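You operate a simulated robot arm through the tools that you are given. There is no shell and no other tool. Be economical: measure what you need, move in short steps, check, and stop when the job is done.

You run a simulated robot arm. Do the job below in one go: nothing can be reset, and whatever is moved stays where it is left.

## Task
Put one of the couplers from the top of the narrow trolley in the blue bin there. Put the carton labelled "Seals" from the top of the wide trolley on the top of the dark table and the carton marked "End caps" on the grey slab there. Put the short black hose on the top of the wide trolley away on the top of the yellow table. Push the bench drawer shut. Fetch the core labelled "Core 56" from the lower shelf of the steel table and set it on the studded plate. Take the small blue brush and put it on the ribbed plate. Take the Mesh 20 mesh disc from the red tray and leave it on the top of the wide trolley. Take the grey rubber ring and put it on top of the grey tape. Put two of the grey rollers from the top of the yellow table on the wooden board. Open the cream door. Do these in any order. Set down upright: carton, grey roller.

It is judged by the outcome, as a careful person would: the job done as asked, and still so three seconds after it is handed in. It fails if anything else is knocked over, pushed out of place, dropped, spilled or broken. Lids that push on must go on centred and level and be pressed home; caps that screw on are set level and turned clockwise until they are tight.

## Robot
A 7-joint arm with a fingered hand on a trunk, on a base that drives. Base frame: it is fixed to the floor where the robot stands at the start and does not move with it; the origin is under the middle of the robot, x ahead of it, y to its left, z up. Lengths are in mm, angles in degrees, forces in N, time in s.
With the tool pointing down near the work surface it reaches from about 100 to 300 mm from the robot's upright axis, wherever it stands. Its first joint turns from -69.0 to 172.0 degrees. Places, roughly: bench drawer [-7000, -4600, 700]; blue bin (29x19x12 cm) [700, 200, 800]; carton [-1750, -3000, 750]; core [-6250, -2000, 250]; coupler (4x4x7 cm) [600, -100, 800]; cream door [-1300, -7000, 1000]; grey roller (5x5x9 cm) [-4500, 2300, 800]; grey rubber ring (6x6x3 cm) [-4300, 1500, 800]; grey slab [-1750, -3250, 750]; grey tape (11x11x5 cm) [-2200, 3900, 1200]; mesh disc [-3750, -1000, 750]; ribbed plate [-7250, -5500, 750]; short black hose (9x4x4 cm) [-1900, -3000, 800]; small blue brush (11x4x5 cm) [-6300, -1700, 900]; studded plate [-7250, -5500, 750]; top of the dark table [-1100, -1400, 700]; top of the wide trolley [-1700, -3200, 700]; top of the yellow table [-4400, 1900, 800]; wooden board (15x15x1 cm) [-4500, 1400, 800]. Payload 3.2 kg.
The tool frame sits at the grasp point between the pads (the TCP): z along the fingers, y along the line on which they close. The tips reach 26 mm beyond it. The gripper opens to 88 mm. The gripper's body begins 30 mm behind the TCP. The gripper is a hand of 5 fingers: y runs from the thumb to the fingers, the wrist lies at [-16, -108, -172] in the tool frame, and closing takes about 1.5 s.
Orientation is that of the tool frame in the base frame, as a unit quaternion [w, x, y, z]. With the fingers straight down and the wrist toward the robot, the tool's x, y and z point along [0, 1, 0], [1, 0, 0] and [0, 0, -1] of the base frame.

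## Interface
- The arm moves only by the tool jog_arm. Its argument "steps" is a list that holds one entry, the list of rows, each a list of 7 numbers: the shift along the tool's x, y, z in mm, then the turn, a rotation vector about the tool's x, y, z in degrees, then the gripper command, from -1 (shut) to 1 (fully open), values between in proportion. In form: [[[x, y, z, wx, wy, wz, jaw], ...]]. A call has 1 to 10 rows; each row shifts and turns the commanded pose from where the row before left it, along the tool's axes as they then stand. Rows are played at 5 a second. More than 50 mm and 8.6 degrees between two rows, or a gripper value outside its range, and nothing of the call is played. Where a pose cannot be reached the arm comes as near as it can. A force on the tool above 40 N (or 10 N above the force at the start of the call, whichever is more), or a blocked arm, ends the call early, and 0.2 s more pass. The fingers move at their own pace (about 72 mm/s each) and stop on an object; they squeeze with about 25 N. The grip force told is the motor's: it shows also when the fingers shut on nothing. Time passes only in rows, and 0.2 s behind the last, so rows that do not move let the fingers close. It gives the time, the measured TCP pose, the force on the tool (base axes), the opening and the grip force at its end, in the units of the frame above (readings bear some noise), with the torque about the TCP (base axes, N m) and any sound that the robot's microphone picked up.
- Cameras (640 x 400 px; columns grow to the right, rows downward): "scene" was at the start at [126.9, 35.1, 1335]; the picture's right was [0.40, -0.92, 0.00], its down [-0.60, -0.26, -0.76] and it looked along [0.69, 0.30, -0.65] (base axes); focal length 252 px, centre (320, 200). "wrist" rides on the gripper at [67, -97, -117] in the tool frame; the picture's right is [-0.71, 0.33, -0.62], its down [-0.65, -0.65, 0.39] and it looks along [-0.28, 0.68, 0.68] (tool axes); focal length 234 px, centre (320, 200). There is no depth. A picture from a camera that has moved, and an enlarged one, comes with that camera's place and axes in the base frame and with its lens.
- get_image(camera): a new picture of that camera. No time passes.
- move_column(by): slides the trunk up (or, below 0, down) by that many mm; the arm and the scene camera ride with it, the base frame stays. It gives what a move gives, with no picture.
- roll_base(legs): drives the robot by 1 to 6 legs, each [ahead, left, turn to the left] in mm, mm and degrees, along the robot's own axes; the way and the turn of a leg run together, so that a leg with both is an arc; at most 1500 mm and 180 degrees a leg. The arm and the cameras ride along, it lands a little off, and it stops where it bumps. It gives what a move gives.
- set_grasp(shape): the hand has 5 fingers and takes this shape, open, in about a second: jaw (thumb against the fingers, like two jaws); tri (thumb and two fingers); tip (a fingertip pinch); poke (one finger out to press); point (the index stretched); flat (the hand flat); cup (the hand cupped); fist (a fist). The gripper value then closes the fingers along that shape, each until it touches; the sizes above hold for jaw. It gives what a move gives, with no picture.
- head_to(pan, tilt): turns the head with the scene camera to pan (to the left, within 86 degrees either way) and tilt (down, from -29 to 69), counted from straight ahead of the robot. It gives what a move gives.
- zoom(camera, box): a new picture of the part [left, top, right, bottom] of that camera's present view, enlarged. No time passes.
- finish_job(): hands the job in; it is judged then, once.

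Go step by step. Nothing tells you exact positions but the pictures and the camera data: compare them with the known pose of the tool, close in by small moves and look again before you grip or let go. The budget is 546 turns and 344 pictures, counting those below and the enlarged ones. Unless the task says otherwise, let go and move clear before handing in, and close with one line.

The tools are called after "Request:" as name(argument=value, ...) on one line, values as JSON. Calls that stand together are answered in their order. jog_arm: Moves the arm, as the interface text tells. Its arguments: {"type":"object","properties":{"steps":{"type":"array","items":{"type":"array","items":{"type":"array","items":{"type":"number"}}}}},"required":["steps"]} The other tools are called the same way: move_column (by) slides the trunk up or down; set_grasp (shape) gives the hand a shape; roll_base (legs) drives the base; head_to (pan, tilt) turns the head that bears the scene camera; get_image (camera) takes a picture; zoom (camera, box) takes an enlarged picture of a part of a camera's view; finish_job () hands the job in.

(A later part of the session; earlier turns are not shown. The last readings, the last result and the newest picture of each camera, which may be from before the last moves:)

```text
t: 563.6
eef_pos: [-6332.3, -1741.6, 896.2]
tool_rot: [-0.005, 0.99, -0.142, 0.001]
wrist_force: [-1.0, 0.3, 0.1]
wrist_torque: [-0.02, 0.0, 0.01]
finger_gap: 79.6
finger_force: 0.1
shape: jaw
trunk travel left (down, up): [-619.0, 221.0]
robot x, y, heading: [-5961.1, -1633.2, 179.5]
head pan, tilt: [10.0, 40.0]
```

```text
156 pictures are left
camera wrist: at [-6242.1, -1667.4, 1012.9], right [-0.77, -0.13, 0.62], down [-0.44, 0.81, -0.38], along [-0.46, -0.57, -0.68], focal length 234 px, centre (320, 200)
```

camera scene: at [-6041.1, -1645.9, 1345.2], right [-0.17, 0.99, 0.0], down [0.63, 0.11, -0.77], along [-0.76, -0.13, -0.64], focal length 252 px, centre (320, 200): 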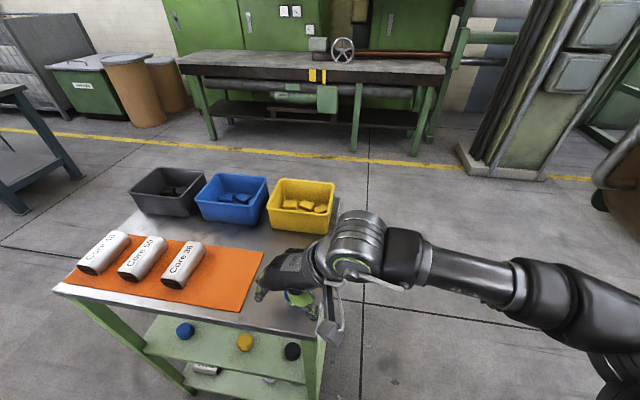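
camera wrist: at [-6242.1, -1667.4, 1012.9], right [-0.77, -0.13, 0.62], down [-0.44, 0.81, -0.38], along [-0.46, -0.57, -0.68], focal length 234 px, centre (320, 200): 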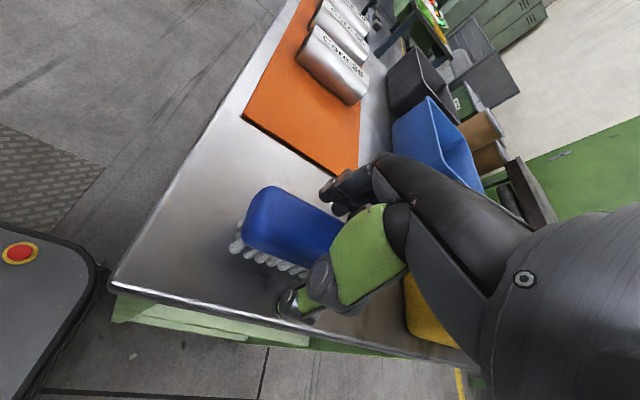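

Brush sits between thumb and fingers. Lower ~22 mm and grip.

Request:
move_column(by=-22)

Request:
jog_arm(steps=[[[0, 0, 0, 0, 0, 0, -1], [0, 0, 0, 0, 0, 0, -1], [0, 0, 0, 0, 0, 0, -1], [0, 0, 0, 0, 0, 0, -1], [0, 0, 0, 0, 0, 0, -1], [0, 0, 0, 0, 0, 0, -1]]])

Request:
get_image(camera="wrist")

```text
t: 564.2
eef_pos: [-6332.5, -1739.9, 875.6]
tool_rot: [-0.003, 0.99, -0.143, -0.001]
wrist_force: [0.0, 2.2, 12.6]
wrist_torque: [-0.51, 0.32, -0.01]
finger_gap: 78.8
finger_force: 0.1
shape: jaw
trunk travel left (down, up): [-597.0, 243.0]
robot x, y, heading: [-5960.7, -1630.6, 179.4]
head pan, tilt: [10.0, 40.0]
```

```text
t: 565.6
eef_pos: [-6331.2, -1742.6, 877.1]
tool_rot: [-0.003, 0.99, -0.142, -0.001]
wrist_force: [-0.8, -4.2, 22.3]
wrist_torque: [-0.4, 0.27, 0.06]
finger_gap: 42.1
finger_force: 24.9
shape: jaw
trunk travel left (down, up): [-597.0, 243.0]
robot x, y, heading: [-5965.7, -1633.6, 179.4]
head pan, tilt: [10.0, 40.0]
```

```text
155 pictures are left
camera wrist: at [-6240.0, -1667.6, 992.7], right [-0.77, -0.12, 0.62], down [-0.44, 0.81, -0.38], along [-0.46, -0.57, -0.68], focal length 234 px, centre (320, 200)
```

wrist: 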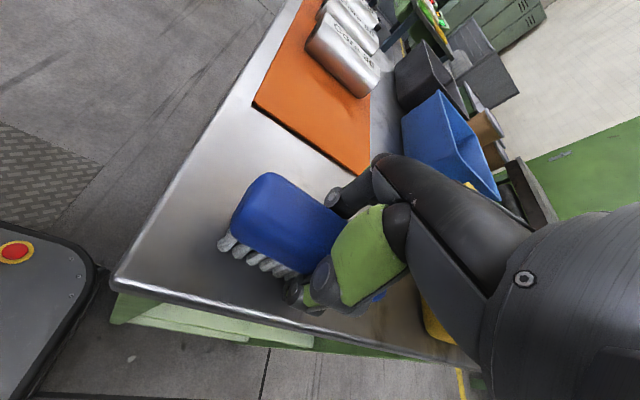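

Request:
move_column(by=110)

Request:
get_image(camera="wrist")

```text
t: 567.1
eef_pos: [-6332.8, -1740.2, 983.1]
tool_rot: [-0.005, 0.99, -0.142, 0.001]
wrist_force: [-0.6, -0.3, -1.5]
wrist_torque: [-0.04, 0.03, -0.02]
finger_gap: 37.5
finger_force: 25.1
shape: jaw
trunk travel left (down, up): [-707.0, 133.0]
robot x, y, heading: [-5960.4, -1629.1, 179.7]
head pan, tilt: [10.0, 40.0]
```

```text
154 pictures are left
camera wrist: at [-6242.4, -1667.3, 1100.8], right [-0.77, -0.13, 0.62], down [-0.44, 0.81, -0.38], along [-0.46, -0.57, -0.69], focal length 234 px, centre (320, 200)
```

wrist: 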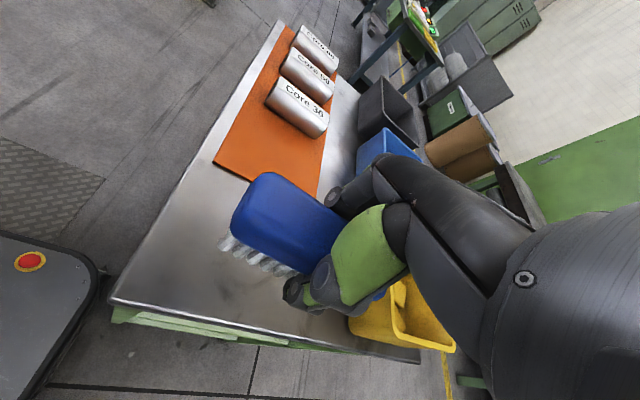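

Request:
roll_base(legs=[[-400, 0, 0]])

Request:
jog_arm(steps=[[[0, 0, 0, 0, 0, 8.2, -1], [0, 0, 0, 0, 0, 8.2, -1], [0, 0, 0, 0, 0, 8.2, -1], [0, 0, 0, 0, 0, 8.2, -1], [0, 0, 0, 0, 0, 8.2, -1], [0, 0, 0, 0, 0, 8.2, -1], [0, 0, 0, 0, 0, 8.2, -1], [0, 0, 0, 0, 0, 8.2, -1], [0, 0, 0, 0, 0, 8.2, -1]]])

Request:
roll_base(legs=[[0, 1500, 0], [800, 0, 0], [0, 1400, 0], [0, 900, 0]])

Request:
head_to(pan=10, tilt=35)

Request:
get_image(camera="scene")

```text
t: 569.5
eef_pos: [-5942.3, -1743.8, 983.4]
tool_rot: [-0.005, 0.99, -0.143, 0.001]
wrist_force: [0.3, -0.3, -1.1]
wrist_torque: [-0.03, 0.03, 0.02]
finger_gap: 37.7
finger_force: 25.3
shape: jaw
trunk travel left (down, up): [-707.0, 133.0]
robot x, y, heading: [-5569.4, -1631.7, 179.7]
head pan, tilt: [10.0, 40.0]
```

```text
t: 571.5
eef_pos: [-5942.0, -1744.5, 983.3]
tool_rot: [0.006, -0.705, 0.709, 0.003]
wrist_force: [0.2, 0.1, -1.3]
wrist_torque: [0.05, 0.01, 0.01]
finger_gap: 37.5
finger_force: 24.7
shape: jaw
trunk travel left (down, up): [-707.0, 133.0]
robot x, y, heading: [-5569.7, -1637.3, 179.4]
head pan, tilt: [10.0, 40.0]
```

```text
t: 593.9
eef_pos: [-6755.9, -5575.1, 984.9]
tool_rot: [-0.005, 0.71, -0.704, -0.003]
wrist_force: [0.2, 0.0, -0.6]
wrist_torque: [0.0, 0.02, 0.0]
finger_gap: 37.5
finger_force: 25.0
shape: jaw
trunk travel left (down, up): [-707.0, 133.0]
robot x, y, heading: [-6388.3, -5463.0, -179.7]
head pan, tilt: [10.0, 40.0]
```

```text
t: 594.6
eef_pos: [-6756.0, -5574.8, 983.8]
tool_rot: [-0.004, 0.71, -0.704, -0.003]
wrist_force: [-0.2, -1.1, -1.1]
wrist_torque: [0.03, 0.03, -0.01]
finger_gap: 37.2
finger_force: 25.0
shape: jaw
trunk travel left (down, up): [-707.0, 133.0]
robot x, y, heading: [-6391.1, -5459.6, -179.9]
head pan, tilt: [10.0, 35.0]
```

```text
153 pictures are left
camera scene: at [-6524.5, -5477.4, 1400.7], right [-0.18, 0.98, 0.0], down [0.56, 0.1, -0.82], along [-0.81, -0.14, -0.57], focal length 252 px, centre (320, 200)
```

scene: 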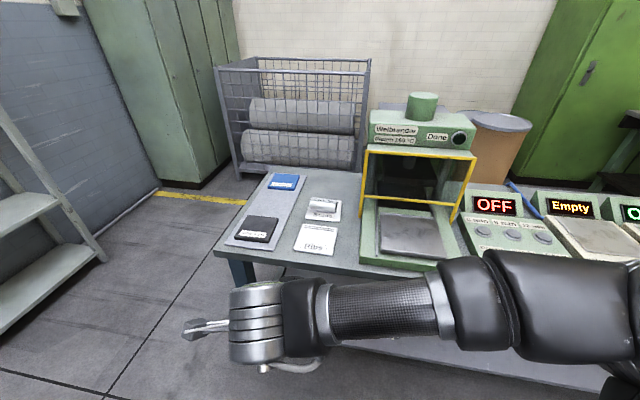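

Request:
roll_base(legs=[[335, 25, 0]])

Request:
jog_arm(steps=[[[0, 40, 0, 0, 0, 0, -1]]])

Request:
get_image(camera="wrist")

Request:
get_image(camera="scene")

```text
t: 596.8
eef_pos: [-7090.0, -5602.3, 984.0]
tool_rot: [-0.004, 0.711, -0.703, -0.004]
wrist_force: [-0.1, 0.4, -0.5]
wrist_torque: [-0.02, 0.02, 0.02]
finger_gap: 37.2
finger_force: 25.2
shape: jaw
trunk travel left (down, up): [-707.0, 133.0]
robot x, y, heading: [-6722.5, -5490.3, -179.9]
head pan, tilt: [10.0, 35.0]
```

```text
t: 597.2
eef_pos: [-7131.6, -5602.5, 981.6]
tool_rot: [-0.006, 0.711, -0.703, -0.002]
wrist_force: [-0.3, 0.9, -0.7]
wrist_torque: [0.01, -0.01, -0.02]
finger_gap: 37.3
finger_force: 24.8
shape: jaw
trunk travel left (down, up): [-707.0, 133.0]
robot x, y, heading: [-6720.3, -5491.1, -179.6]
head pan, tilt: [10.0, 35.0]
```

```text
152 pictures are left
camera wrist: at [-7035.0, -5668.1, 1098.2], right [-0.34, 0.7, 0.63], down [0.65, 0.66, -0.38], along [-0.68, 0.28, -0.68], focal length 234 px, centre (320, 200)
```

wrist: 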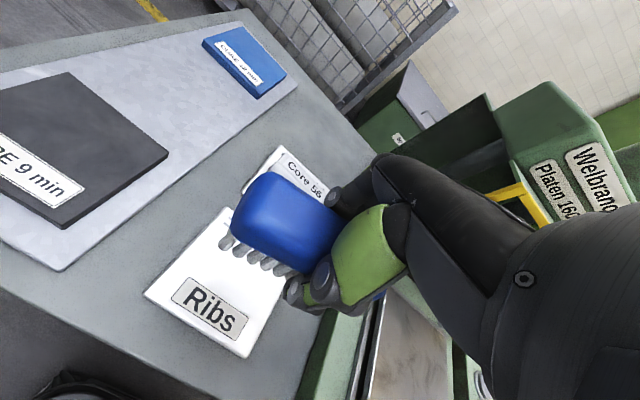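

```text
151 pictures are left
camera scene: at [-6860.1, -5504.0, 1400.6], right [-0.18, 0.98, 0.0], down [0.57, 0.1, -0.82], along [-0.81, -0.15, -0.57], focal length 252 px, centre (320, 200)
```

scene: 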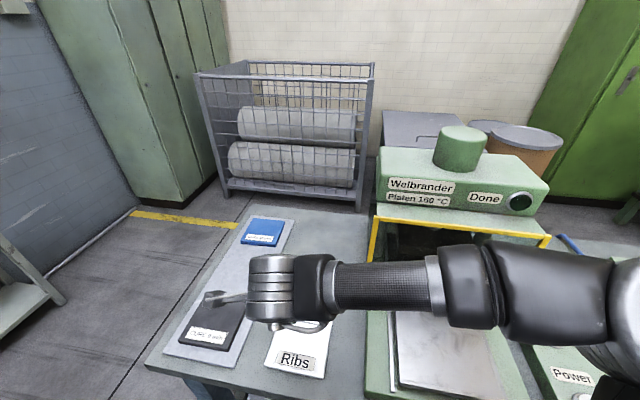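

Request:
jog_arm(steps=[[[4, -5, 0, 0, 0, 0, -1]]])

Request:
move_column(by=-100)

Request:
get_image(camera="wrist")

```text
t: 597.6
eef_pos: [-7126.1, -5605.8, 980.6]
tool_rot: [-0.005, 0.711, -0.704, -0.002]
wrist_force: [-0.7, 0.1, -0.9]
wrist_torque: [-0.01, -0.01, -0.02]
finger_gap: 37.4
finger_force: 24.6
shape: jaw
trunk travel left (down, up): [-707.0, 133.0]
robot x, y, heading: [-6724.0, -5491.5, -179.8]
head pan, tilt: [10.0, 35.0]
```

```text
t: 598.9
eef_pos: [-7124.3, -5605.3, 883.4]
tool_rot: [-0.005, 0.711, -0.703, -0.001]
wrist_force: [-0.3, 0.3, -1.3]
wrist_torque: [0.0, -0.03, 0.01]
finger_gap: 37.2
finger_force: 25.4
shape: jaw
trunk travel left (down, up): [-607.0, 233.0]
robot x, y, heading: [-6721.7, -5489.2, -179.8]
head pan, tilt: [10.0, 35.0]
```

```text
150 pictures are left
camera wrist: at [-7028.3, -5672.5, 998.8], right [-0.34, 0.7, 0.63], down [0.65, 0.66, -0.38], along [-0.68, 0.28, -0.68], focal length 234 px, centre (320, 200)
```

wrist: 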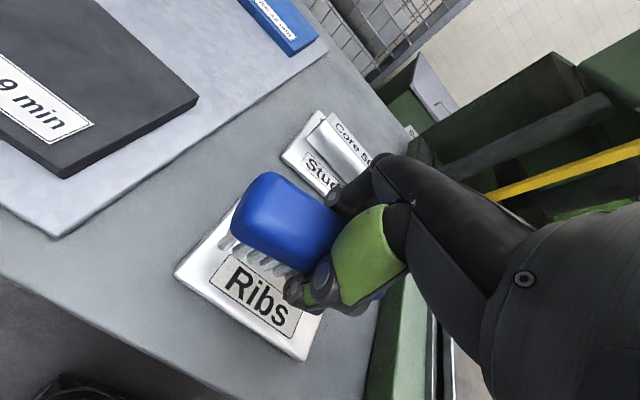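

Request:
jog_arm(steps=[[[0, 0, 5, 0, 0, 0, -1], [0, 0, 4, 0, 0, 0, -1], [0, 0, 3, 0, 0, 0, -1]]])

Request:
jog_arm(steps=[[[0, 0, 2, 0, 0, 0, -1], [0, 0, 2, 0, 0, 0, -1]]])

```text
t: 599.7
eef_pos: [-7125.0, -5606.4, 870.4]
tool_rot: [-0.004, 0.711, -0.703, -0.002]
wrist_force: [1.0, -0.5, -1.5]
wrist_torque: [0.02, 0.0, 0.01]
finger_gap: 37.2
finger_force: 24.9
shape: jaw
trunk travel left (down, up): [-607.0, 233.0]
robot x, y, heading: [-6726.5, -5492.5, -179.7]
head pan, tilt: [10.0, 35.0]
```

```text
t: 600.3
eef_pos: [-7125.4, -5605.4, 866.7]
tool_rot: [-0.004, 0.711, -0.703, -0.002]
wrist_force: [0.2, -0.1, -1.0]
wrist_torque: [-0.02, 0.05, 0.03]
finger_gap: 37.5
finger_force: 24.4
shape: jaw
trunk travel left (down, up): [-607.0, 233.0]
robot x, y, heading: [-6718.6, -5489.0, -179.8]
head pan, tilt: [10.0, 35.0]
```

Request:
jog_arm(steps=[[[0, 0, 2, 0, 0, 0, -1], [0, 0, 2, 0, 0, 0, -1], [0, 0, 2, 0, 0, 0, -1]]])

Request:
get_image(camera="wrist")

```text
t: 601.1
eef_pos: [-7124.5, -5605.5, 861.3]
tool_rot: [-0.005, 0.711, -0.703, -0.002]
wrist_force: [0.3, 0.7, -1.1]
wrist_torque: [0.01, 0.01, -0.01]
finger_gap: 37.2
finger_force: 25.2
shape: jaw
trunk travel left (down, up): [-607.0, 233.0]
robot x, y, heading: [-6722.1, -5488.4, -179.8]
head pan, tilt: [10.0, 35.0]
```

```text
149 pictures are left
camera wrist: at [-7028.5, -5672.7, 976.7], right [-0.34, 0.7, 0.63], down [0.65, 0.66, -0.38], along [-0.68, 0.28, -0.68], focal length 234 px, centre (320, 200)
```

wrist: 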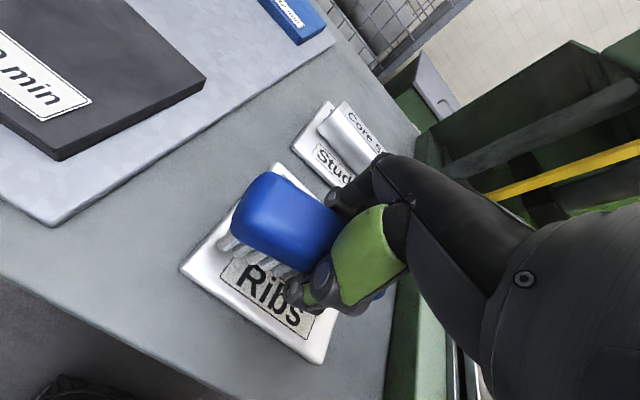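

Request:
jog_arm(steps=[[[0, 0, 2, 0, 0, 0, -1], [0, 0, 2, 0, 0, 0, -1], [0, 0, 2, 0, 0, 0, -1], [0, 0, 2, 0, 0, 0, -1]]])

```text
t: 602.1
eef_pos: [-7126.0, -5606.5, 854.2]
tool_rot: [-0.004, 0.711, -0.703, -0.003]
wrist_force: [-0.5, -0.3, -1.4]
wrist_torque: [0.04, 0.02, 0.02]
finger_gap: 37.5
finger_force: 25.3
shape: jaw
trunk travel left (down, up): [-607.0, 233.0]
robot x, y, heading: [-6722.8, -5489.3, -179.5]
head pan, tilt: [10.0, 35.0]
```

Request:
jog_arm(steps=[[[0, 0, 2, 0, 0, 0, -1], [0, 0, 2, 0, 0, 0, -1], [0, 0, 2, 0, 0, 0, -1], [0, 0, 2, 0, 0, 0, -1]]])

Request:
zoom(camera="wrist", box=[150, 120, 420, 380])

```text
t: 603.1
eef_pos: [-7124.6, -5606.2, 845.0]
tool_rot: [-0.005, 0.711, -0.703, -0.002]
wrist_force: [0.0, 0.5, -1.1]
wrist_torque: [0.0, 0.02, 0.04]
finger_gap: 37.2
finger_force: 24.9
shape: jaw
trunk travel left (down, up): [-607.0, 233.0]
robot x, y, heading: [-6722.1, -5491.2, -179.8]
head pan, tilt: [10.0, 35.0]
```

```text
1.54 times, centred on (285, 250) of wrist
camera zoom: at [-7028.4, -5672.5, 960.7], right [-0.34, 0.7, 0.63], down [0.65, 0.66, -0.38], along [-0.68, 0.28, -0.68], focal length 360 px, centre (374, 123)
```

zoom: 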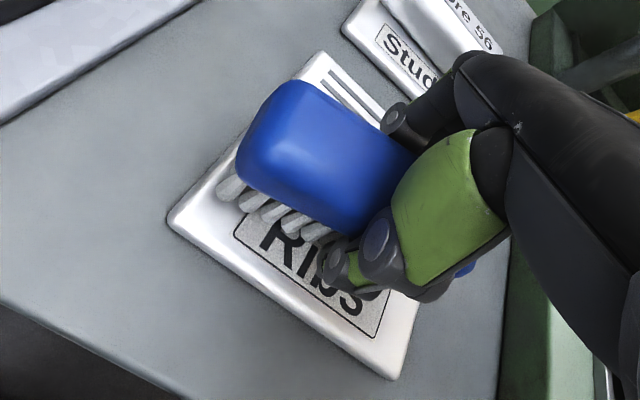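

Request:
jog_arm(steps=[[[0, 0, 1.5, 0, 0, 0, -1], [0, 0, 1.5, 0, 0, 0, -1], [0, 0, 1.5, 0, 0, 0, -1], [0, 0, 1.5, 0, 0, 0, -1]]])

```text
t: 604.1
eef_pos: [-7125.8, -5605.0, 839.5]
tool_rot: [-0.005, 0.711, -0.703, -0.002]
wrist_force: [-0.1, 0.4, -1.3]
wrist_torque: [-0.04, 0.01, 0.01]
finger_gap: 37.4
finger_force: 25.1
shape: jaw
trunk travel left (down, up): [-607.0, 233.0]
robot x, y, heading: [-6724.5, -5489.7, -179.6]
head pan, tilt: [10.0, 35.0]
```

Request:
jog_arm(steps=[[[0, 0, 1.5, 0, 0, 0, -1], [0, 0, 1.5, 0, 0, 0, -1], [0, 0, 1.5, 0, 0, 0, -1], [0, 0, 1.5, 0, 0, 0, -1]]])

Request:
zoom(camera="wrist", box=[150, 120, 420, 380])

```text
t: 605.1
eef_pos: [-7124.7, -5605.0, 836.0]
tool_rot: [0.0, 0.711, -0.704, -0.004]
wrist_force: [-1.5, 0.5, 25.0]
wrist_torque: [0.05, -0.93, -0.02]
finger_gap: 37.2
finger_force: 24.9
shape: jaw
trunk travel left (down, up): [-607.0, 233.0]
robot x, y, heading: [-6721.9, -5489.5, -179.6]
head pan, tilt: [10.0, 35.0]
```

```text
1.54 times, centred on (285, 250) of wrist
camera zoom: at [-7027.4, -5672.2, 951.9], right [-0.34, 0.7, 0.63], down [0.65, 0.66, -0.39], along [-0.69, 0.28, -0.67], focal length 360 px, centre (374, 123)
```

zoom: 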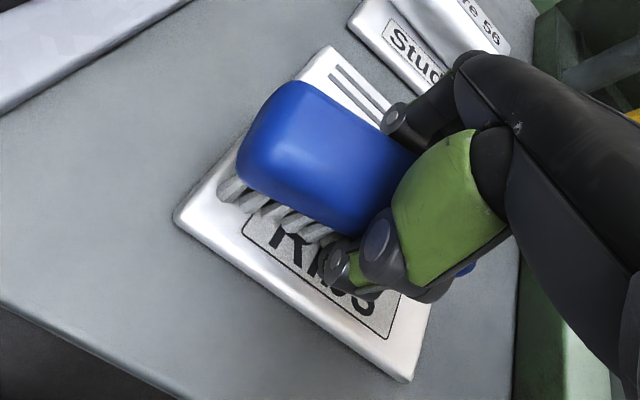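

Contact. Ease up slightly and release.

Request:
jog_arm(steps=[[[0, 0, -2, 0, 0, 0, -1], [0, 0, 0, 0, 0, 0, -0.1], [0, 0, 0, 0, 0, 0, 0.2], [0, 0, 0, 0, 0, 0, 0.5], [0, 0, 0, 0, 0, 0, 0.8]]])

Request:
get_image(camera="wrist")

Request:
move_column(by=140)

Request:
get_image(camera="wrist")

```text
t: 606.3
eef_pos: [-7125.6, -5603.9, 838.0]
tool_rot: [-0.001, 0.71, -0.704, -0.003]
wrist_force: [-7.4, 0.3, 24.9]
wrist_torque: [-0.02, -0.87, 0.02]
finger_gap: 72.0
finger_force: 0.0
shape: jaw
trunk travel left (down, up): [-607.0, 233.0]
robot x, y, heading: [-6717.4, -5487.3, -179.7]
head pan, tilt: [10.0, 35.0]
```

```text
146 pictures are left
camera wrist: at [-7028.3, -5671.0, 952.4], right [-0.34, 0.7, 0.63], down [0.65, 0.66, -0.38], along [-0.68, 0.28, -0.68], focal length 234 px, centre (320, 200)
```

wrist: 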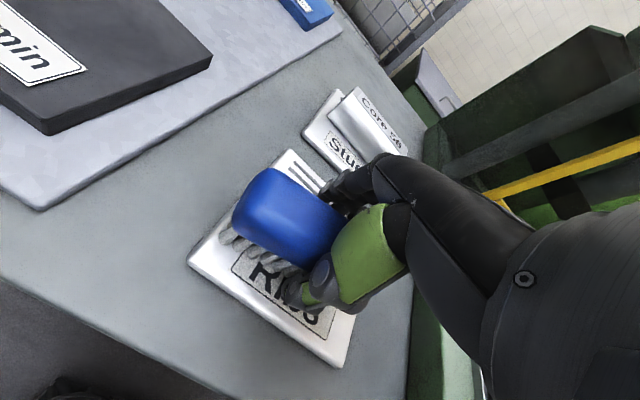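

```text
t: 608.0
eef_pos: [-7125.1, -5605.0, 974.9]
tool_rot: [-0.005, 0.71, -0.704, -0.003]
wrist_force: [-0.2, 0.0, 0.4]
wrist_torque: [-0.02, 0.0, -0.04]
finger_gap: 79.0
finger_force: 0.0
shape: jaw
trunk travel left (down, up): [-747.0, 93.0]
robot x, y, heading: [-6721.7, -5489.5, -179.6]
head pan, tilt: [10.0, 35.0]
```

```text
145 pictures are left
camera wrist: at [-7028.2, -5671.9, 1090.7], right [-0.34, 0.7, 0.63], down [0.65, 0.66, -0.38], along [-0.68, 0.28, -0.68], focal length 234 px, centre (320, 200)
```

wrist: 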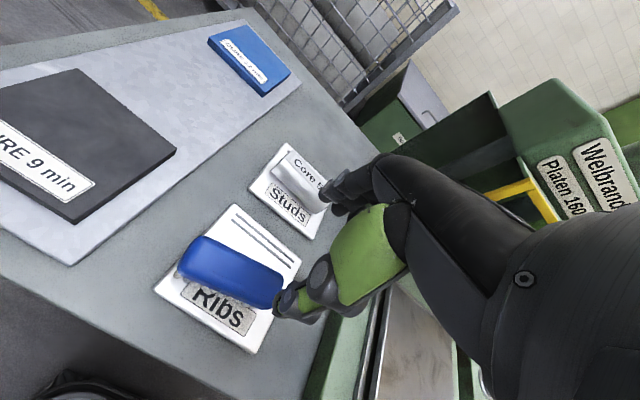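

Brush is on the ribbed plate. Last: the cream door near [-1300,-7000]. I retract, back off, turn east and look for the route.

Request:
jog_arm(steps=[[[12, -40, 0, 0, 0, 0, 1], [12, -40, 0, 0, 0, 0, 1]]])

Request:
roll_base(legs=[[-330, 0, 0], [0, 0, 180]])

Request:
head_to(pan=-5, tilt=12)

Request:
get_image(camera="scene")

```text
t: 608.6
eef_pos: [-7042.8, -5629.7, 974.3]
tool_rot: [-0.004, 0.711, -0.704, -0.002]
wrist_force: [0.2, 0.2, 0.7]
wrist_torque: [0.0, 0.0, 0.0]
finger_gap: 87.7
finger_force: 0.0
shape: jaw
trunk travel left (down, up): [-747.0, 93.0]
robot x, y, heading: [-6722.1, -5491.5, -179.7]
head pan, tilt: [10.0, 35.0]
```

```text
t: 618.0
eef_pos: [-6066.5, -5354.0, 974.2]
tool_rot: [0.002, 0.71, 0.705, -0.004]
wrist_force: [-0.2, 0.2, -0.4]
wrist_torque: [0.03, -0.01, -0.03]
finger_gap: 87.7
finger_force: 0.1
shape: jaw
trunk travel left (down, up): [-747.0, 93.0]
robot x, y, heading: [-6394.0, -5488.2, -0.6]
head pan, tilt: [10.0, 35.0]
```

```text
t: 618.9
eef_pos: [-6066.7, -5354.5, 974.5]
tool_rot: [0.002, 0.709, 0.705, -0.005]
wrist_force: [0.1, -0.5, -0.8]
wrist_torque: [-0.02, -0.03, -0.06]
finger_gap: 87.7
finger_force: 0.0
shape: jaw
trunk travel left (down, up): [-747.0, 93.0]
robot x, y, heading: [-6392.8, -5488.1, -0.7]
head pan, tilt: [-5.0, 12.0]
```

```text
144 pictures are left
camera scene: at [-6250.4, -5496.2, 1477.6], right [-0.1, -1.0, 0.0], down [-0.21, 0.02, -0.98], along [0.97, -0.1, -0.21], focal length 252 px, centre (320, 200)
```

scene: 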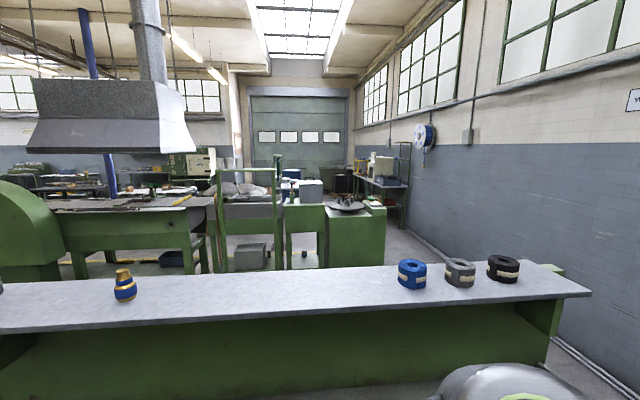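

There's a passage between that bench's south end and the wall. I strafe south and look along it.

Request:
roll_base(legs=[[0, -1280, 0.6]])

Request:
head_to(pan=0, tilt=25)

Request:
get_image(camera="scene")

Request:
head_to(pan=-70, tilt=35)

Request:
get_image(camera="scene")

```text
t: 625.3
eef_pos: [-6067.9, -6609.2, 974.4]
tool_rot: [0.001, 0.7, 0.714, -0.004]
wrist_force: [0.4, -0.1, -0.4]
wrist_torque: [0.01, 0.01, -0.02]
finger_gap: 87.9
finger_force: 0.1
shape: jaw
trunk travel left (down, up): [-747.0, 93.0]
robot x, y, heading: [-6390.7, -6751.4, 1.1]
head pan, tilt: [-5.0, 12.0]
```

```text
t: 626.0
eef_pos: [-6068.8, -6609.0, 973.8]
tool_rot: [0.002, 0.7, 0.715, -0.004]
wrist_force: [0.7, -0.1, -0.4]
wrist_torque: [0.0, 0.02, -0.02]
finger_gap: 88.0
finger_force: 0.0
shape: jaw
trunk travel left (down, up): [-747.0, 93.0]
robot x, y, heading: [-6392.0, -6750.1, 1.1]
head pan, tilt: [0.0, 25.0]
```

```text
143 pictures are left
camera scene: at [-6248.3, -6748.1, 1456.6], right [0.02, -1.0, 0.0], down [-0.42, -0.01, -0.91], along [0.91, 0.01, -0.42], focal length 252 px, centre (320, 200)
```

scene: 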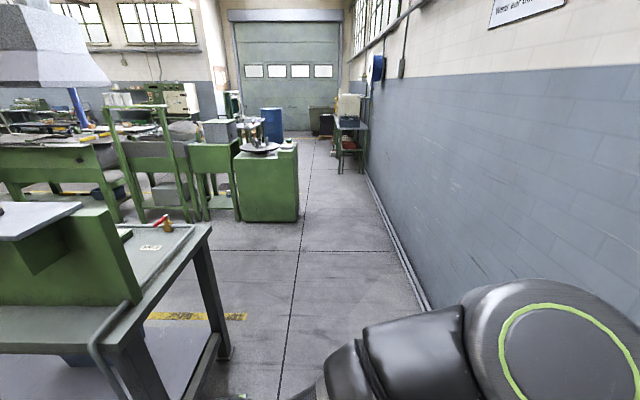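

```text
t: 627.5
eef_pos: [-6068.4, -6609.2, 974.3]
tool_rot: [0.002, 0.7, 0.714, -0.005]
wrist_force: [0.5, 0.0, 0.0]
wrist_torque: [-0.01, 0.0, 0.0]
finger_gap: 87.8
finger_force: 0.1
shape: jaw
trunk travel left (down, up): [-747.0, 93.0]
robot x, y, heading: [-6389.3, -6749.2, 0.8]
head pan, tilt: [-70.0, 35.0]
```

```text
142 pictures are left
camera scene: at [-6308.9, -6831.8, 1440.8], right [-0.93, -0.36, 0.0], down [-0.21, 0.54, -0.82], along [0.29, -0.77, -0.57], focal length 252 px, centre (320, 200)
```

scene: 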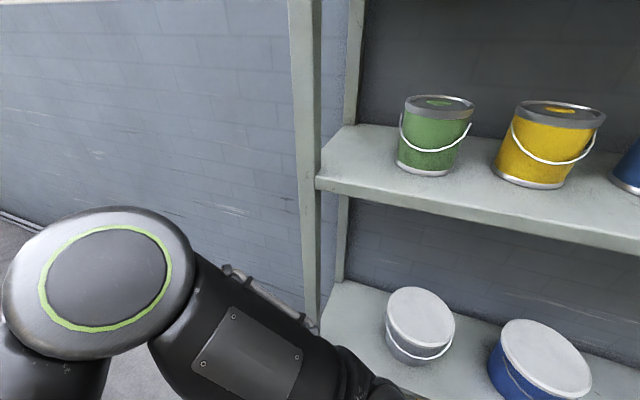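

Route along the wall is clear if I stay near y≈-6950 past the green block. Driving east.

Request:
roll_base(legs=[[700, 0, -0.8], [0, -210, 0], [1200, 0, 0], [1200, 0, 0]])

Request:
head_to(pan=0, tilt=20)

Request:
get_image(camera="scene")

```text
t: 643.6
eef_pos: [-3020.7, -6852.6, 973.5]
tool_rot: [0.002, 0.713, 0.701, -0.006]
wrist_force: [0.5, 0.1, 0.1]
wrist_torque: [0.02, 0.0, -0.02]
finger_gap: 87.7
finger_force: 0.1
shape: jaw
trunk travel left (down, up): [-747.0, 93.0]
robot x, y, heading: [-3347.2, -6983.7, -1.2]
head pan, tilt: [-70.0, 35.0]
```

```text
t: 645.1
eef_pos: [-3021.9, -6852.9, 975.0]
tool_rot: [0.003, 0.713, 0.701, -0.005]
wrist_force: [0.3, 0.6, 0.6]
wrist_torque: [0.01, -0.01, 0.02]
finger_gap: 87.8
finger_force: 0.1
shape: jaw
trunk travel left (down, up): [-747.0, 93.0]
robot x, y, heading: [-3348.2, -6987.7, -1.3]
head pan, tilt: [0.0, 20.0]
```

```text
141 pictures are left
camera scene: at [-3205.4, -6985.3, 1464.6], right [-0.02, -1.0, 0.0], down [-0.34, 0.01, -0.94], along [0.94, -0.02, -0.34], focal length 252 px, centre (320, 200)
```

scene: 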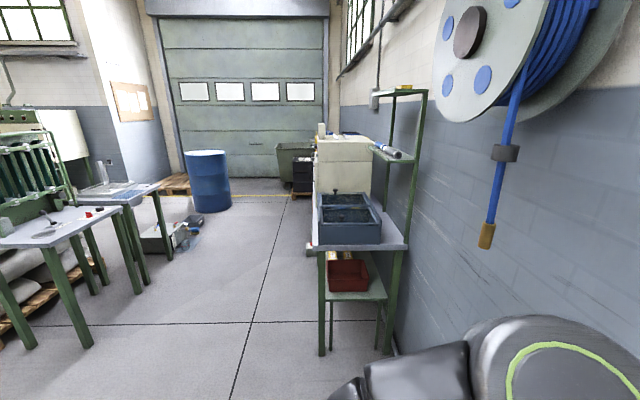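

The cream oven stands on a bench along the south wall (north edge y≈-7000). I move to the open floor north of it and look at its front.

Request:
roll_base(legs=[[0, 600, 1.2], [1350, 0, 0], [600, 0, -90]])

Request:
head_to(pan=0, tilt=20)

Request:
get_image(camera="scene")

```text
t: 647.6
eef_pos: [-3027.2, -6459.8, 974.9]
tool_rot: [0.002, 0.653, 0.758, -0.004]
wrist_force: [-0.2, -0.2, 0.7]
wrist_torque: [0.0, 0.0, 0.02]
finger_gap: 87.8
finger_force: 0.1
shape: jaw
trunk travel left (down, up): [-747.0, 93.0]
robot x, y, heading: [-3327.4, -6642.4, 8.4]
head pan, tilt: [0.0, 20.0]
stopped in leg 1: the robot was blocked; the commanded pose is now the measured one
```

```text
t: 648.2
eef_pos: [-3026.8, -6459.2, 975.2]
tool_rot: [0.003, 0.652, 0.758, -0.004]
wrist_force: [0.6, 0.3, 0.0]
wrist_torque: [0.01, 0.04, -0.03]
finger_gap: 87.7
finger_force: 0.0
shape: jaw
trunk travel left (down, up): [-747.0, 93.0]
robot x, y, heading: [-3328.0, -6644.4, 8.6]
head pan, tilt: [0.0, 20.0]
```

```text
140 pictures are left
camera scene: at [-3187.0, -6620.5, 1464.6], right [0.14, -0.99, 0.0], down [-0.34, -0.05, -0.94], along [0.93, 0.14, -0.34], focal length 252 px, centre (320, 200)
```

scene: 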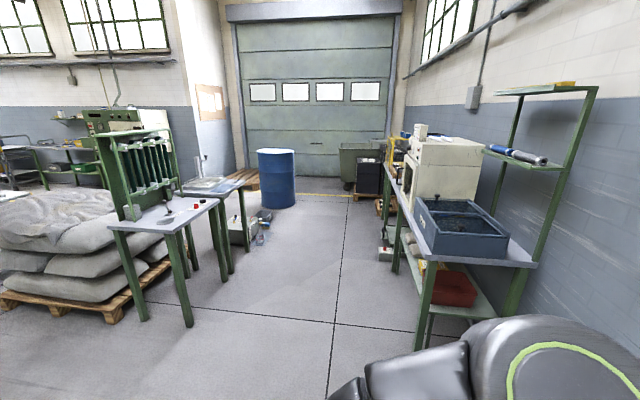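

I bumped lightly against the green block beside me; I move away from it first, then go ahead.

Request:
roll_base(legs=[[0, -80, 0], [600, 0, -8.5], [750, 0, 0]])

Request:
get_image(camera="scene")

Request:
head_to(pan=85, tilt=25)

Request:
get_image(camera="scene")

```text
t: 656.0
eef_pos: [-1629.7, -6543.3, 975.2]
tool_rot: [0.003, 0.704, 0.711, -0.005]
wrist_force: [0.9, -0.4, -0.3]
wrist_torque: [0.0, 0.03, -0.01]
finger_gap: 87.7
finger_force: 0.0
shape: jaw
trunk travel left (down, up): [-747.0, 93.0]
robot x, y, heading: [-1951.8, -6681.2, 0.4]
head pan, tilt: [0.0, 20.0]
```

```text
139 pictures are left
camera scene: at [-1809.5, -6680.0, 1464.6], right [0.01, -1.0, 0.0], down [-0.34, 0.0, -0.94], along [0.94, 0.01, -0.34], focal length 252 px, centre (320, 200)
```

scene: 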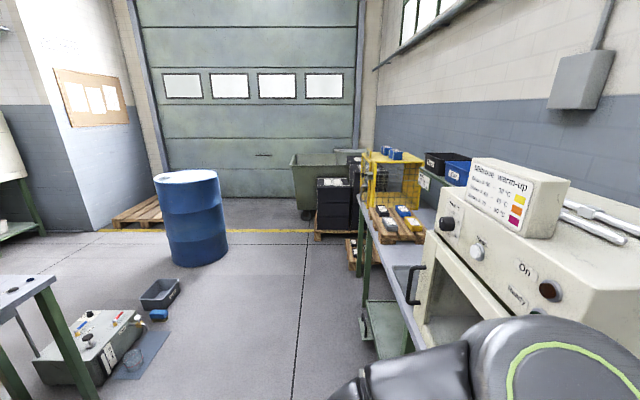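

```text
t: 657.6
eef_pos: [-1630.0, -6542.9, 975.0]
tool_rot: [0.002, 0.703, 0.711, -0.005]
wrist_force: [0.3, -1.2, 0.4]
wrist_torque: [0.03, 0.0, 0.02]
finger_gap: 87.8
finger_force: 0.0
shape: jaw
trunk travel left (down, up): [-747.0, 93.0]
robot x, y, heading: [-1953.7, -6681.8, 0.6]
head pan, tilt: [85.0, 25.0]
```

```text
138 pictures are left
camera scene: at [-1895.2, -6588.8, 1456.5], right [1.0, -0.08, 0.0], down [-0.03, -0.42, -0.91], along [0.07, 0.9, -0.42], focal length 252 px, centre (320, 200)
```

scene: 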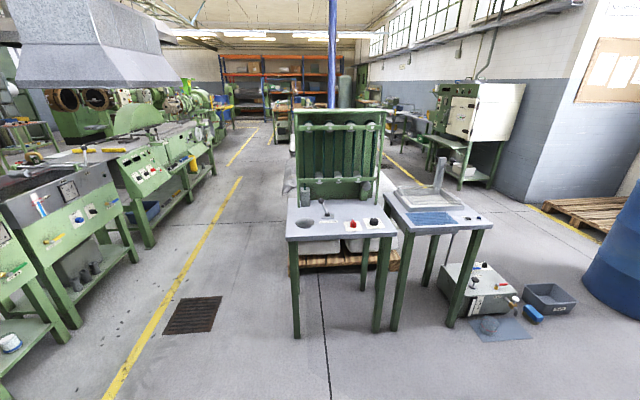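

The oven's cream door faces north. I drive in front of it and turn to face it.

Request:
roll_base(legs=[[0, 380, -0.5], [680, 0, 0], [0, 0, -90]])

Request:
head_to(pan=0, tilt=30)

Request:
get_image(camera="scene")

```text
t: 667.2
eef_pos: [-1143.9, -6620.2, 974.2]
tool_rot: [-0.002, 1.0, -0.007, -0.004]
wrist_force: [-0.5, 0.1, -0.5]
wrist_torque: [-0.01, -0.06, 0.04]
finger_gap: 88.0
finger_force: 0.1
shape: jaw
trunk travel left (down, up): [-747.0, 93.0]
robot x, y, heading: [-1271.8, -6291.9, -90.7]
head pan, tilt: [85.0, 25.0]
```

```text
t: 668.8
eef_pos: [-1144.0, -6620.3, 974.1]
tool_rot: [-0.002, 1.0, -0.007, -0.004]
wrist_force: [0.5, 0.2, -0.1]
wrist_torque: [0.01, 0.02, 0.0]
finger_gap: 87.9
finger_force: 0.1
shape: jaw
trunk travel left (down, up): [-747.0, 93.0]
robot x, y, heading: [-1271.7, -6297.7, -91.0]
head pan, tilt: [0.0, 30.0]
```

```text
137 pictures are left
camera scene: at [-1278.2, -6432.4, 1448.6], right [-1.0, 0.02, 0.0], down [0.01, 0.5, -0.87], along [-0.02, -0.87, -0.5], focal length 252 px, centre (320, 200)
```

scene: 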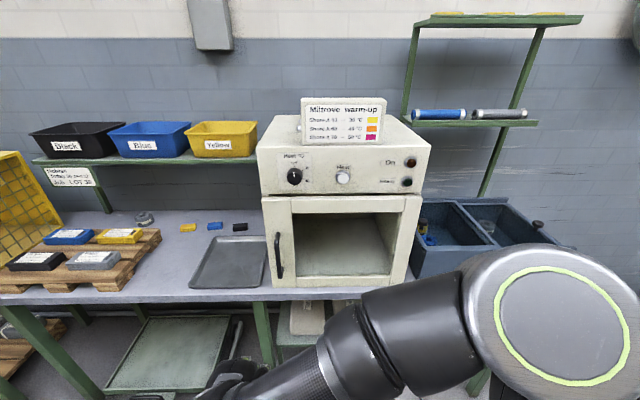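

Handle (vertical bar) is at ≈[-1180,-6949,972], hinge on the west side at x≈-1555. I rotate the hand to point forward with a horizontal closing line, in free space.

Request:
jog_arm(steps=[[[0, 0, 0, -4.62, -4.62, -4.62, 1], [0, 0, 0, -4.62, -4.62, -4.62, 1], [0, 0, 0, -4.62, -4.62, -4.62, 1], [0, 0, 0, -4.62, -4.62, -4.62, 1], [0, 0, 0, -4.62, -4.62, -4.62, 1], [0, 0, 0, -4.62, -4.62, -4.62, 1], [0, 0, 0, -4.62, -4.62, -4.62, 1], [0, 0, 0, -4.62, -4.62, -4.62, 1]]])

Request:
jog_arm(steps=[[[0, 0, 0, -4.62, -4.62, -4.62, 1], [0, 0, 0, -4.62, -4.62, -4.62, 1], [0, 0, 0, -4.62, -4.62, -4.62, 1], [0, 0, 0, -4.62, -4.62, -4.62, 1], [0, 0, 0, -4.62, -4.62, -4.62, 1], [0, 0, 0, -4.62, -4.62, -4.62, 1], [0, 0, 0, -4.62, -4.62, -4.62, 1]]])

Request:
get_image(camera="scene")

Request:
get_image(camera="wrist")

```text
t: 670.6
eef_pos: [-1142.8, -6629.6, 982.3]
tool_rot: [0.303, 0.856, 0.286, -0.306]
wrist_force: [0.0, -0.5, -0.2]
wrist_torque: [0.03, 0.01, 0.03]
finger_gap: 87.9
finger_force: 0.0
shape: jaw
trunk travel left (down, up): [-747.0, 93.0]
robot x, y, heading: [-1275.2, -6293.0, -91.4]
head pan, tilt: [0.0, 30.0]
```

```text
t: 672.4
eef_pos: [-1149.8, -6639.7, 1002.9]
tool_rot: [0.5, 0.538, 0.458, -0.501]
wrist_force: [0.1, 0.5, -0.5]
wrist_torque: [0.01, -0.02, 0.01]
finger_gap: 87.8
finger_force: 0.1
shape: jaw
trunk travel left (down, up): [-747.0, 93.0]
robot x, y, heading: [-1271.6, -6292.9, -91.1]
head pan, tilt: [0.0, 30.0]
stopped in row 7: the arm was blocked; the commanded pose is now the measured one
```

```text
136 pictures are left
camera scene: at [-1278.3, -6432.4, 1448.6], right [-1.0, 0.02, 0.0], down [0.01, 0.5, -0.87], along [-0.02, -0.87, -0.5], focal length 252 px, centre (320, 200)
```

scene: 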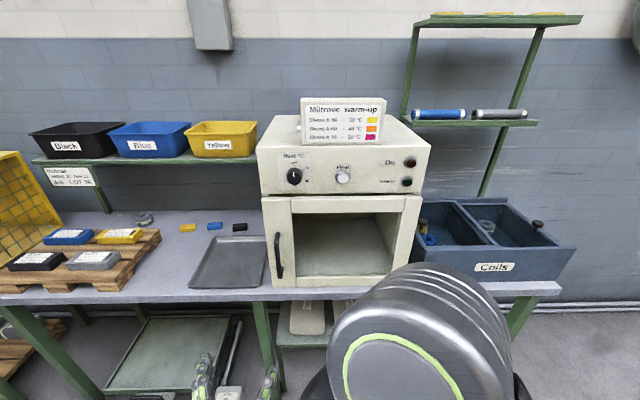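

```text
135 pictures are left
camera wrist: at [-1232.9, -6515.6, 926.6], right [0.32, 0.6, 0.73], down [-0.73, -0.33, 0.6], along [0.6, -0.73, 0.33], focal length 234 px, centre (320, 200)
```

wrist: 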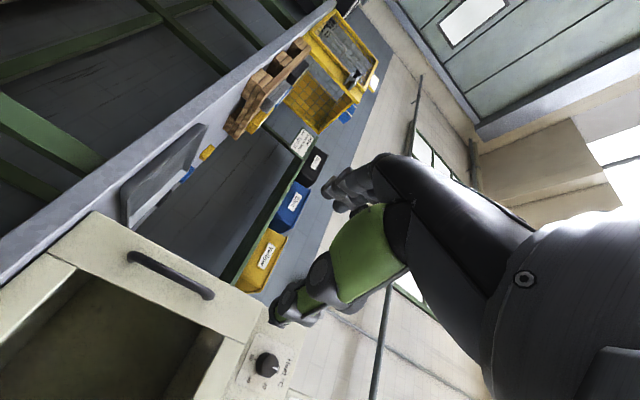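

Hand is oriented. Handle centre triangulates to ≈[-1175,-6968,954]. I lower, shift west, and approach with the base.

Request:
move_column(by=-48)

Request:
roll_base(legs=[[200, -25, 1]])

Request:
get_image(camera="wrist")

Request:
head_to(pan=10, tilt=40)

Request:
get_image(camera="scene")

```text
t: 673.3
eef_pos: [-1148.8, -6640.7, 955.0]
tool_rot: [0.5, 0.537, 0.459, -0.501]
wrist_force: [0.2, 0.3, 0.3]
wrist_torque: [-0.01, 0.0, 0.0]
finger_gap: 88.1
finger_force: 0.1
shape: jaw
trunk travel left (down, up): [-699.0, 141.0]
robot x, y, heading: [-1271.8, -6291.0, -90.9]
head pan, tilt: [0.0, 30.0]
```

```text
t: 674.9
eef_pos: [-1168.6, -6836.3, 954.5]
tool_rot: [0.506, 0.532, 0.464, -0.495]
wrist_force: [-0.5, -0.1, 0.3]
wrist_torque: [0.01, 0.0, -0.03]
finger_gap: 88.1
finger_force: 0.0
shape: jaw
trunk travel left (down, up): [-699.0, 141.0]
robot x, y, heading: [-1298.4, -6491.4, -89.9]
head pan, tilt: [0.0, 30.0]
```

```text
134 pictures are left
camera wrist: at [-1254.7, -6713.8, 878.5], right [0.31, 0.61, 0.73], down [-0.72, -0.35, 0.6], along [0.62, -0.71, 0.33], focal length 234 px, centre (320, 200)
```

wrist: 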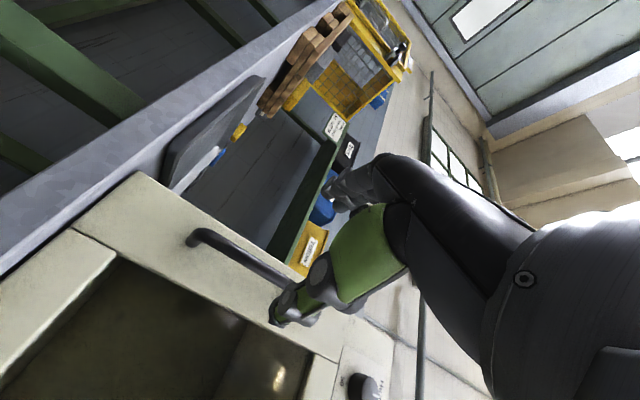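

```text
t: 675.6
eef_pos: [-1168.7, -6834.9, 954.5]
tool_rot: [0.506, 0.533, 0.464, -0.495]
wrist_force: [-0.8, 0.5, 0.0]
wrist_torque: [0.0, 0.02, 0.01]
finger_gap: 87.9
finger_force: 0.1
shape: jaw
trunk travel left (down, up): [-699.0, 141.0]
robot x, y, heading: [-1302.3, -6493.9, -90.1]
head pan, tilt: [10.0, 40.0]
```

```text
133 pictures are left
camera scene: at [-1287.2, -6624.5, 1385.3], right [-0.98, -0.17, 0.0], down [-0.11, 0.63, -0.77], along [0.13, -0.75, -0.64], focal length 252 px, centre (320, 200)
```

scene: 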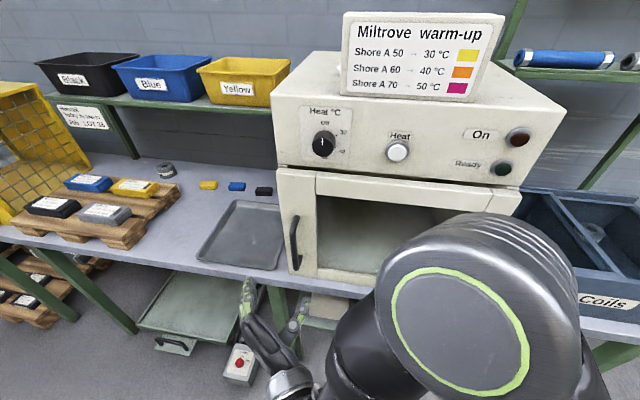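

Request:
roll_base(legs=[[85, 0, 0]])

Request:
get_image(camera="wrist")

Request:
get_image(camera="scene")

```text
t: 676.7
eef_pos: [-1170.4, -6920.9, 953.7]
tool_rot: [0.505, 0.534, 0.464, -0.495]
wrist_force: [-0.2, 0.0, -0.3]
wrist_torque: [0.0, 0.02, 0.0]
finger_gap: 87.9
finger_force: 0.1
shape: jaw
trunk travel left (down, up): [-699.0, 141.0]
robot x, y, heading: [-1298.0, -6577.8, -90.3]
head pan, tilt: [10.0, 40.0]
```

```text
132 pictures are left
camera wrist: at [-1255.4, -6798.6, 878.6], right [0.31, 0.61, 0.73], down [-0.73, -0.34, 0.6], along [0.61, -0.72, 0.33], focal length 234 px, centre (320, 200)
```

wrist: 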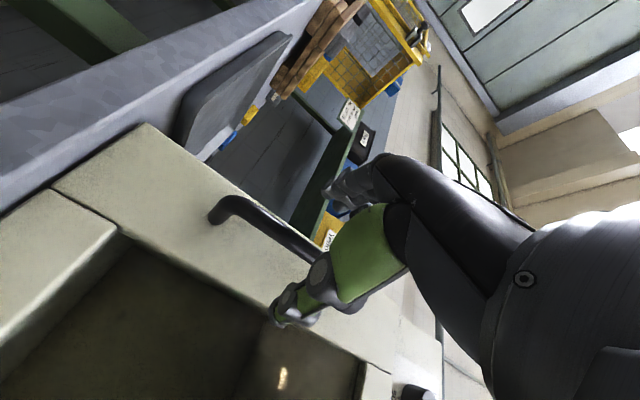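

```text
131 pictures are left
camera scene: at [-1287.6, -6709.9, 1385.1], right [-0.99, -0.17, 0.0], down [-0.11, 0.63, -0.77], along [0.13, -0.75, -0.64], focal length 252 px, centre (320, 200)
```

scene: 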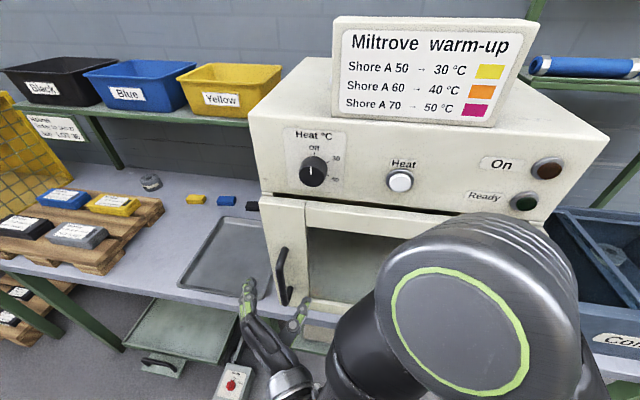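

Handle lies between fingers and thumb. Advance ~52 mm in small steps with the arm.

Request:
jog_arm(steps=[[[0, 0, 13, 0, 0, 0, 1], [0, 0, 13, 0, 0, 0, 1], [0, 0, 13, 0, 0, 0, 1], [0, 0, 11, 0, 0, 0, 1]]])

Request:
get_image(camera="wrist")

Request:
zoom(camera="scene", box=[210, 220, 350, 340])

```text
t: 677.7
eef_pos: [-1172.2, -6970.6, 962.4]
tool_rot: [0.509, 0.541, 0.453, -0.493]
wrist_force: [3.6, 13.0, -1.2]
wrist_torque: [0.19, -0.08, -0.74]
finger_gap: 88.0
finger_force: 0.1
shape: jaw
trunk travel left (down, up): [-699.0, 141.0]
robot x, y, heading: [-1299.2, -6578.5, -90.3]
head pan, tilt: [10.0, 40.0]
```

```text
130 pictures are left
camera wrist: at [-1254.7, -6848.4, 884.4], right [0.3, 0.61, 0.74], down [-0.74, -0.33, 0.58], along [0.6, -0.72, 0.35], focal length 234 px, centre (320, 200)
```

wrist: 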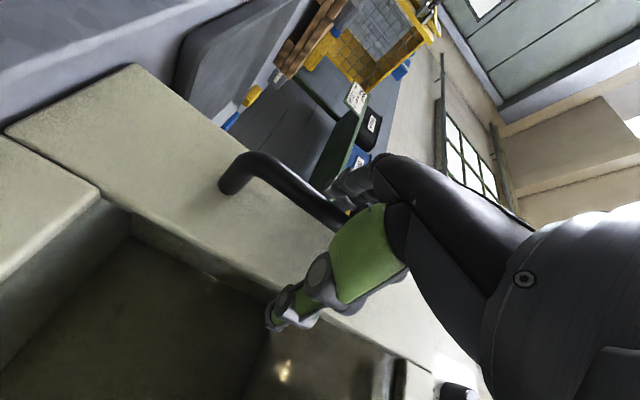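

```text
3.33 times, centred on (280, 280) of scene
camera zoom: at [-1286.2, -6704.4, 1385.6], right [-0.99, -0.17, 0.0], down [-0.11, 0.63, -0.77], along [0.13, -0.76, -0.64], focal length 840 px, centre (453, -67)
```

zoom: 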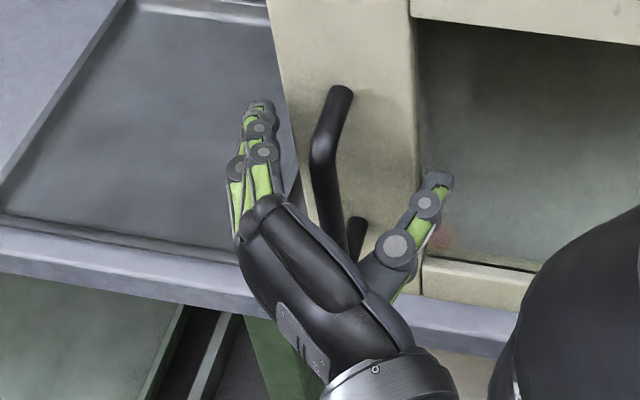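

Thumb lightly touches the door face; handle is between the fingers. Close on it.

Request:
jog_arm(steps=[[[0, 0, -3, 0, 0, 0, 0.3], [0, 0, 0, 0, 0, 0, -1], [0, 0, 0, 0, 0, 0, -1], [0, 0, 0, 0, 0, 0, -1], [0, 0, 0, 0, 0, 0, -1], [0, 0, 0, 0, 0, 0, -1], [0, 0, 0, 0, 0, 0, -1]]])

Request:
get_image(camera="wrist")

Request:
zoom(camera="scene", box=[210, 220, 350, 340])

```text
t: 679.3
eef_pos: [-1167.6, -6966.8, 964.8]
tool_rot: [0.511, 0.539, 0.455, -0.492]
wrist_force: [22.1, 27.1, -9.8]
wrist_torque: [0.17, 0.33, 1.43]
finger_gap: 37.1
finger_force: 25.1
shape: jaw
trunk travel left (down, up): [-699.0, 141.0]
robot x, y, heading: [-1297.1, -6578.3, -90.4]
head pan, tilt: [10.0, 40.0]
```

```text
128 pictures are left
camera wrist: at [-1249.9, -6844.2, 885.7], right [0.3, 0.61, 0.73], down [-0.74, -0.34, 0.58], along [0.6, -0.72, 0.35], focal length 234 px, centre (320, 200)
```

wrist: 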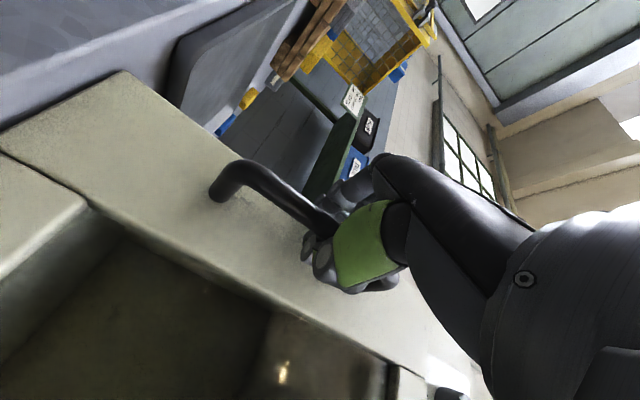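

```text
3.33 times, centred on (280, 280) of scene
camera zoom: at [-1280.5, -6702.2, 1385.7], right [-0.99, -0.17, 0.01], down [-0.11, 0.63, -0.77], along [0.13, -0.76, -0.64], focal length 840 px, centre (453, -67)
```

zoom: 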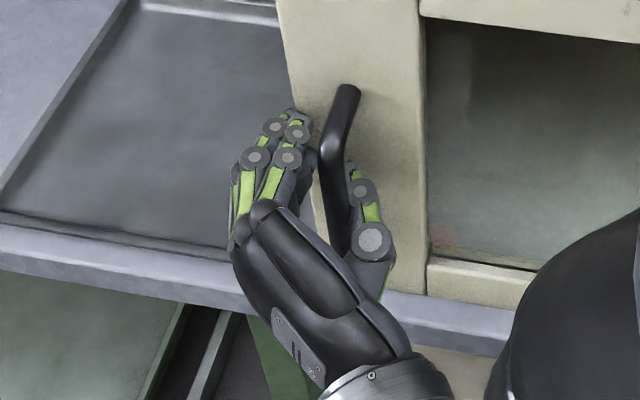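

Handle gripped. Pull the door with the base, gently.

Request:
roll_base(legs=[[-60, 0, 0]])

Request:
get_image(camera="scene")

```text
t: 680.3
eef_pos: [-1174.6, -6912.9, 963.7]
tool_rot: [0.508, 0.545, 0.449, -0.493]
wrist_force: [1.5, -2.0, -1.5]
wrist_torque: [-0.14, 0.22, 0.79]
finger_gap: 32.7
finger_force: 25.1
shape: jaw
trunk travel left (down, up): [-699.0, 141.0]
robot x, y, heading: [-1300.9, -6519.1, -90.2]
head pan, tilt: [10.0, 40.0]
```

```text
126 pictures are left
camera scene: at [-1286.9, -6647.7, 1385.4], right [-0.99, -0.17, 0.0], down [-0.11, 0.63, -0.77], along [0.13, -0.76, -0.64], focal length 252 px, centre (320, 200)
```

scene: 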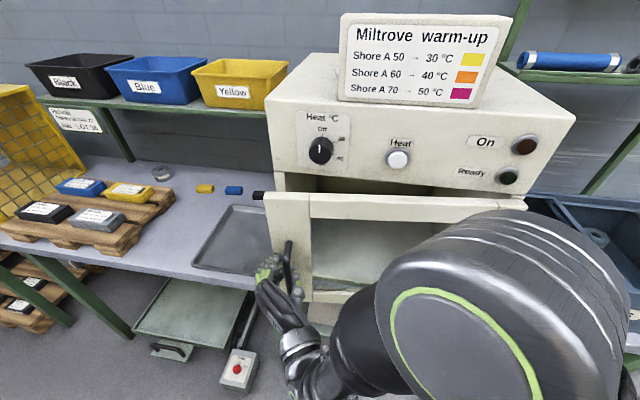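

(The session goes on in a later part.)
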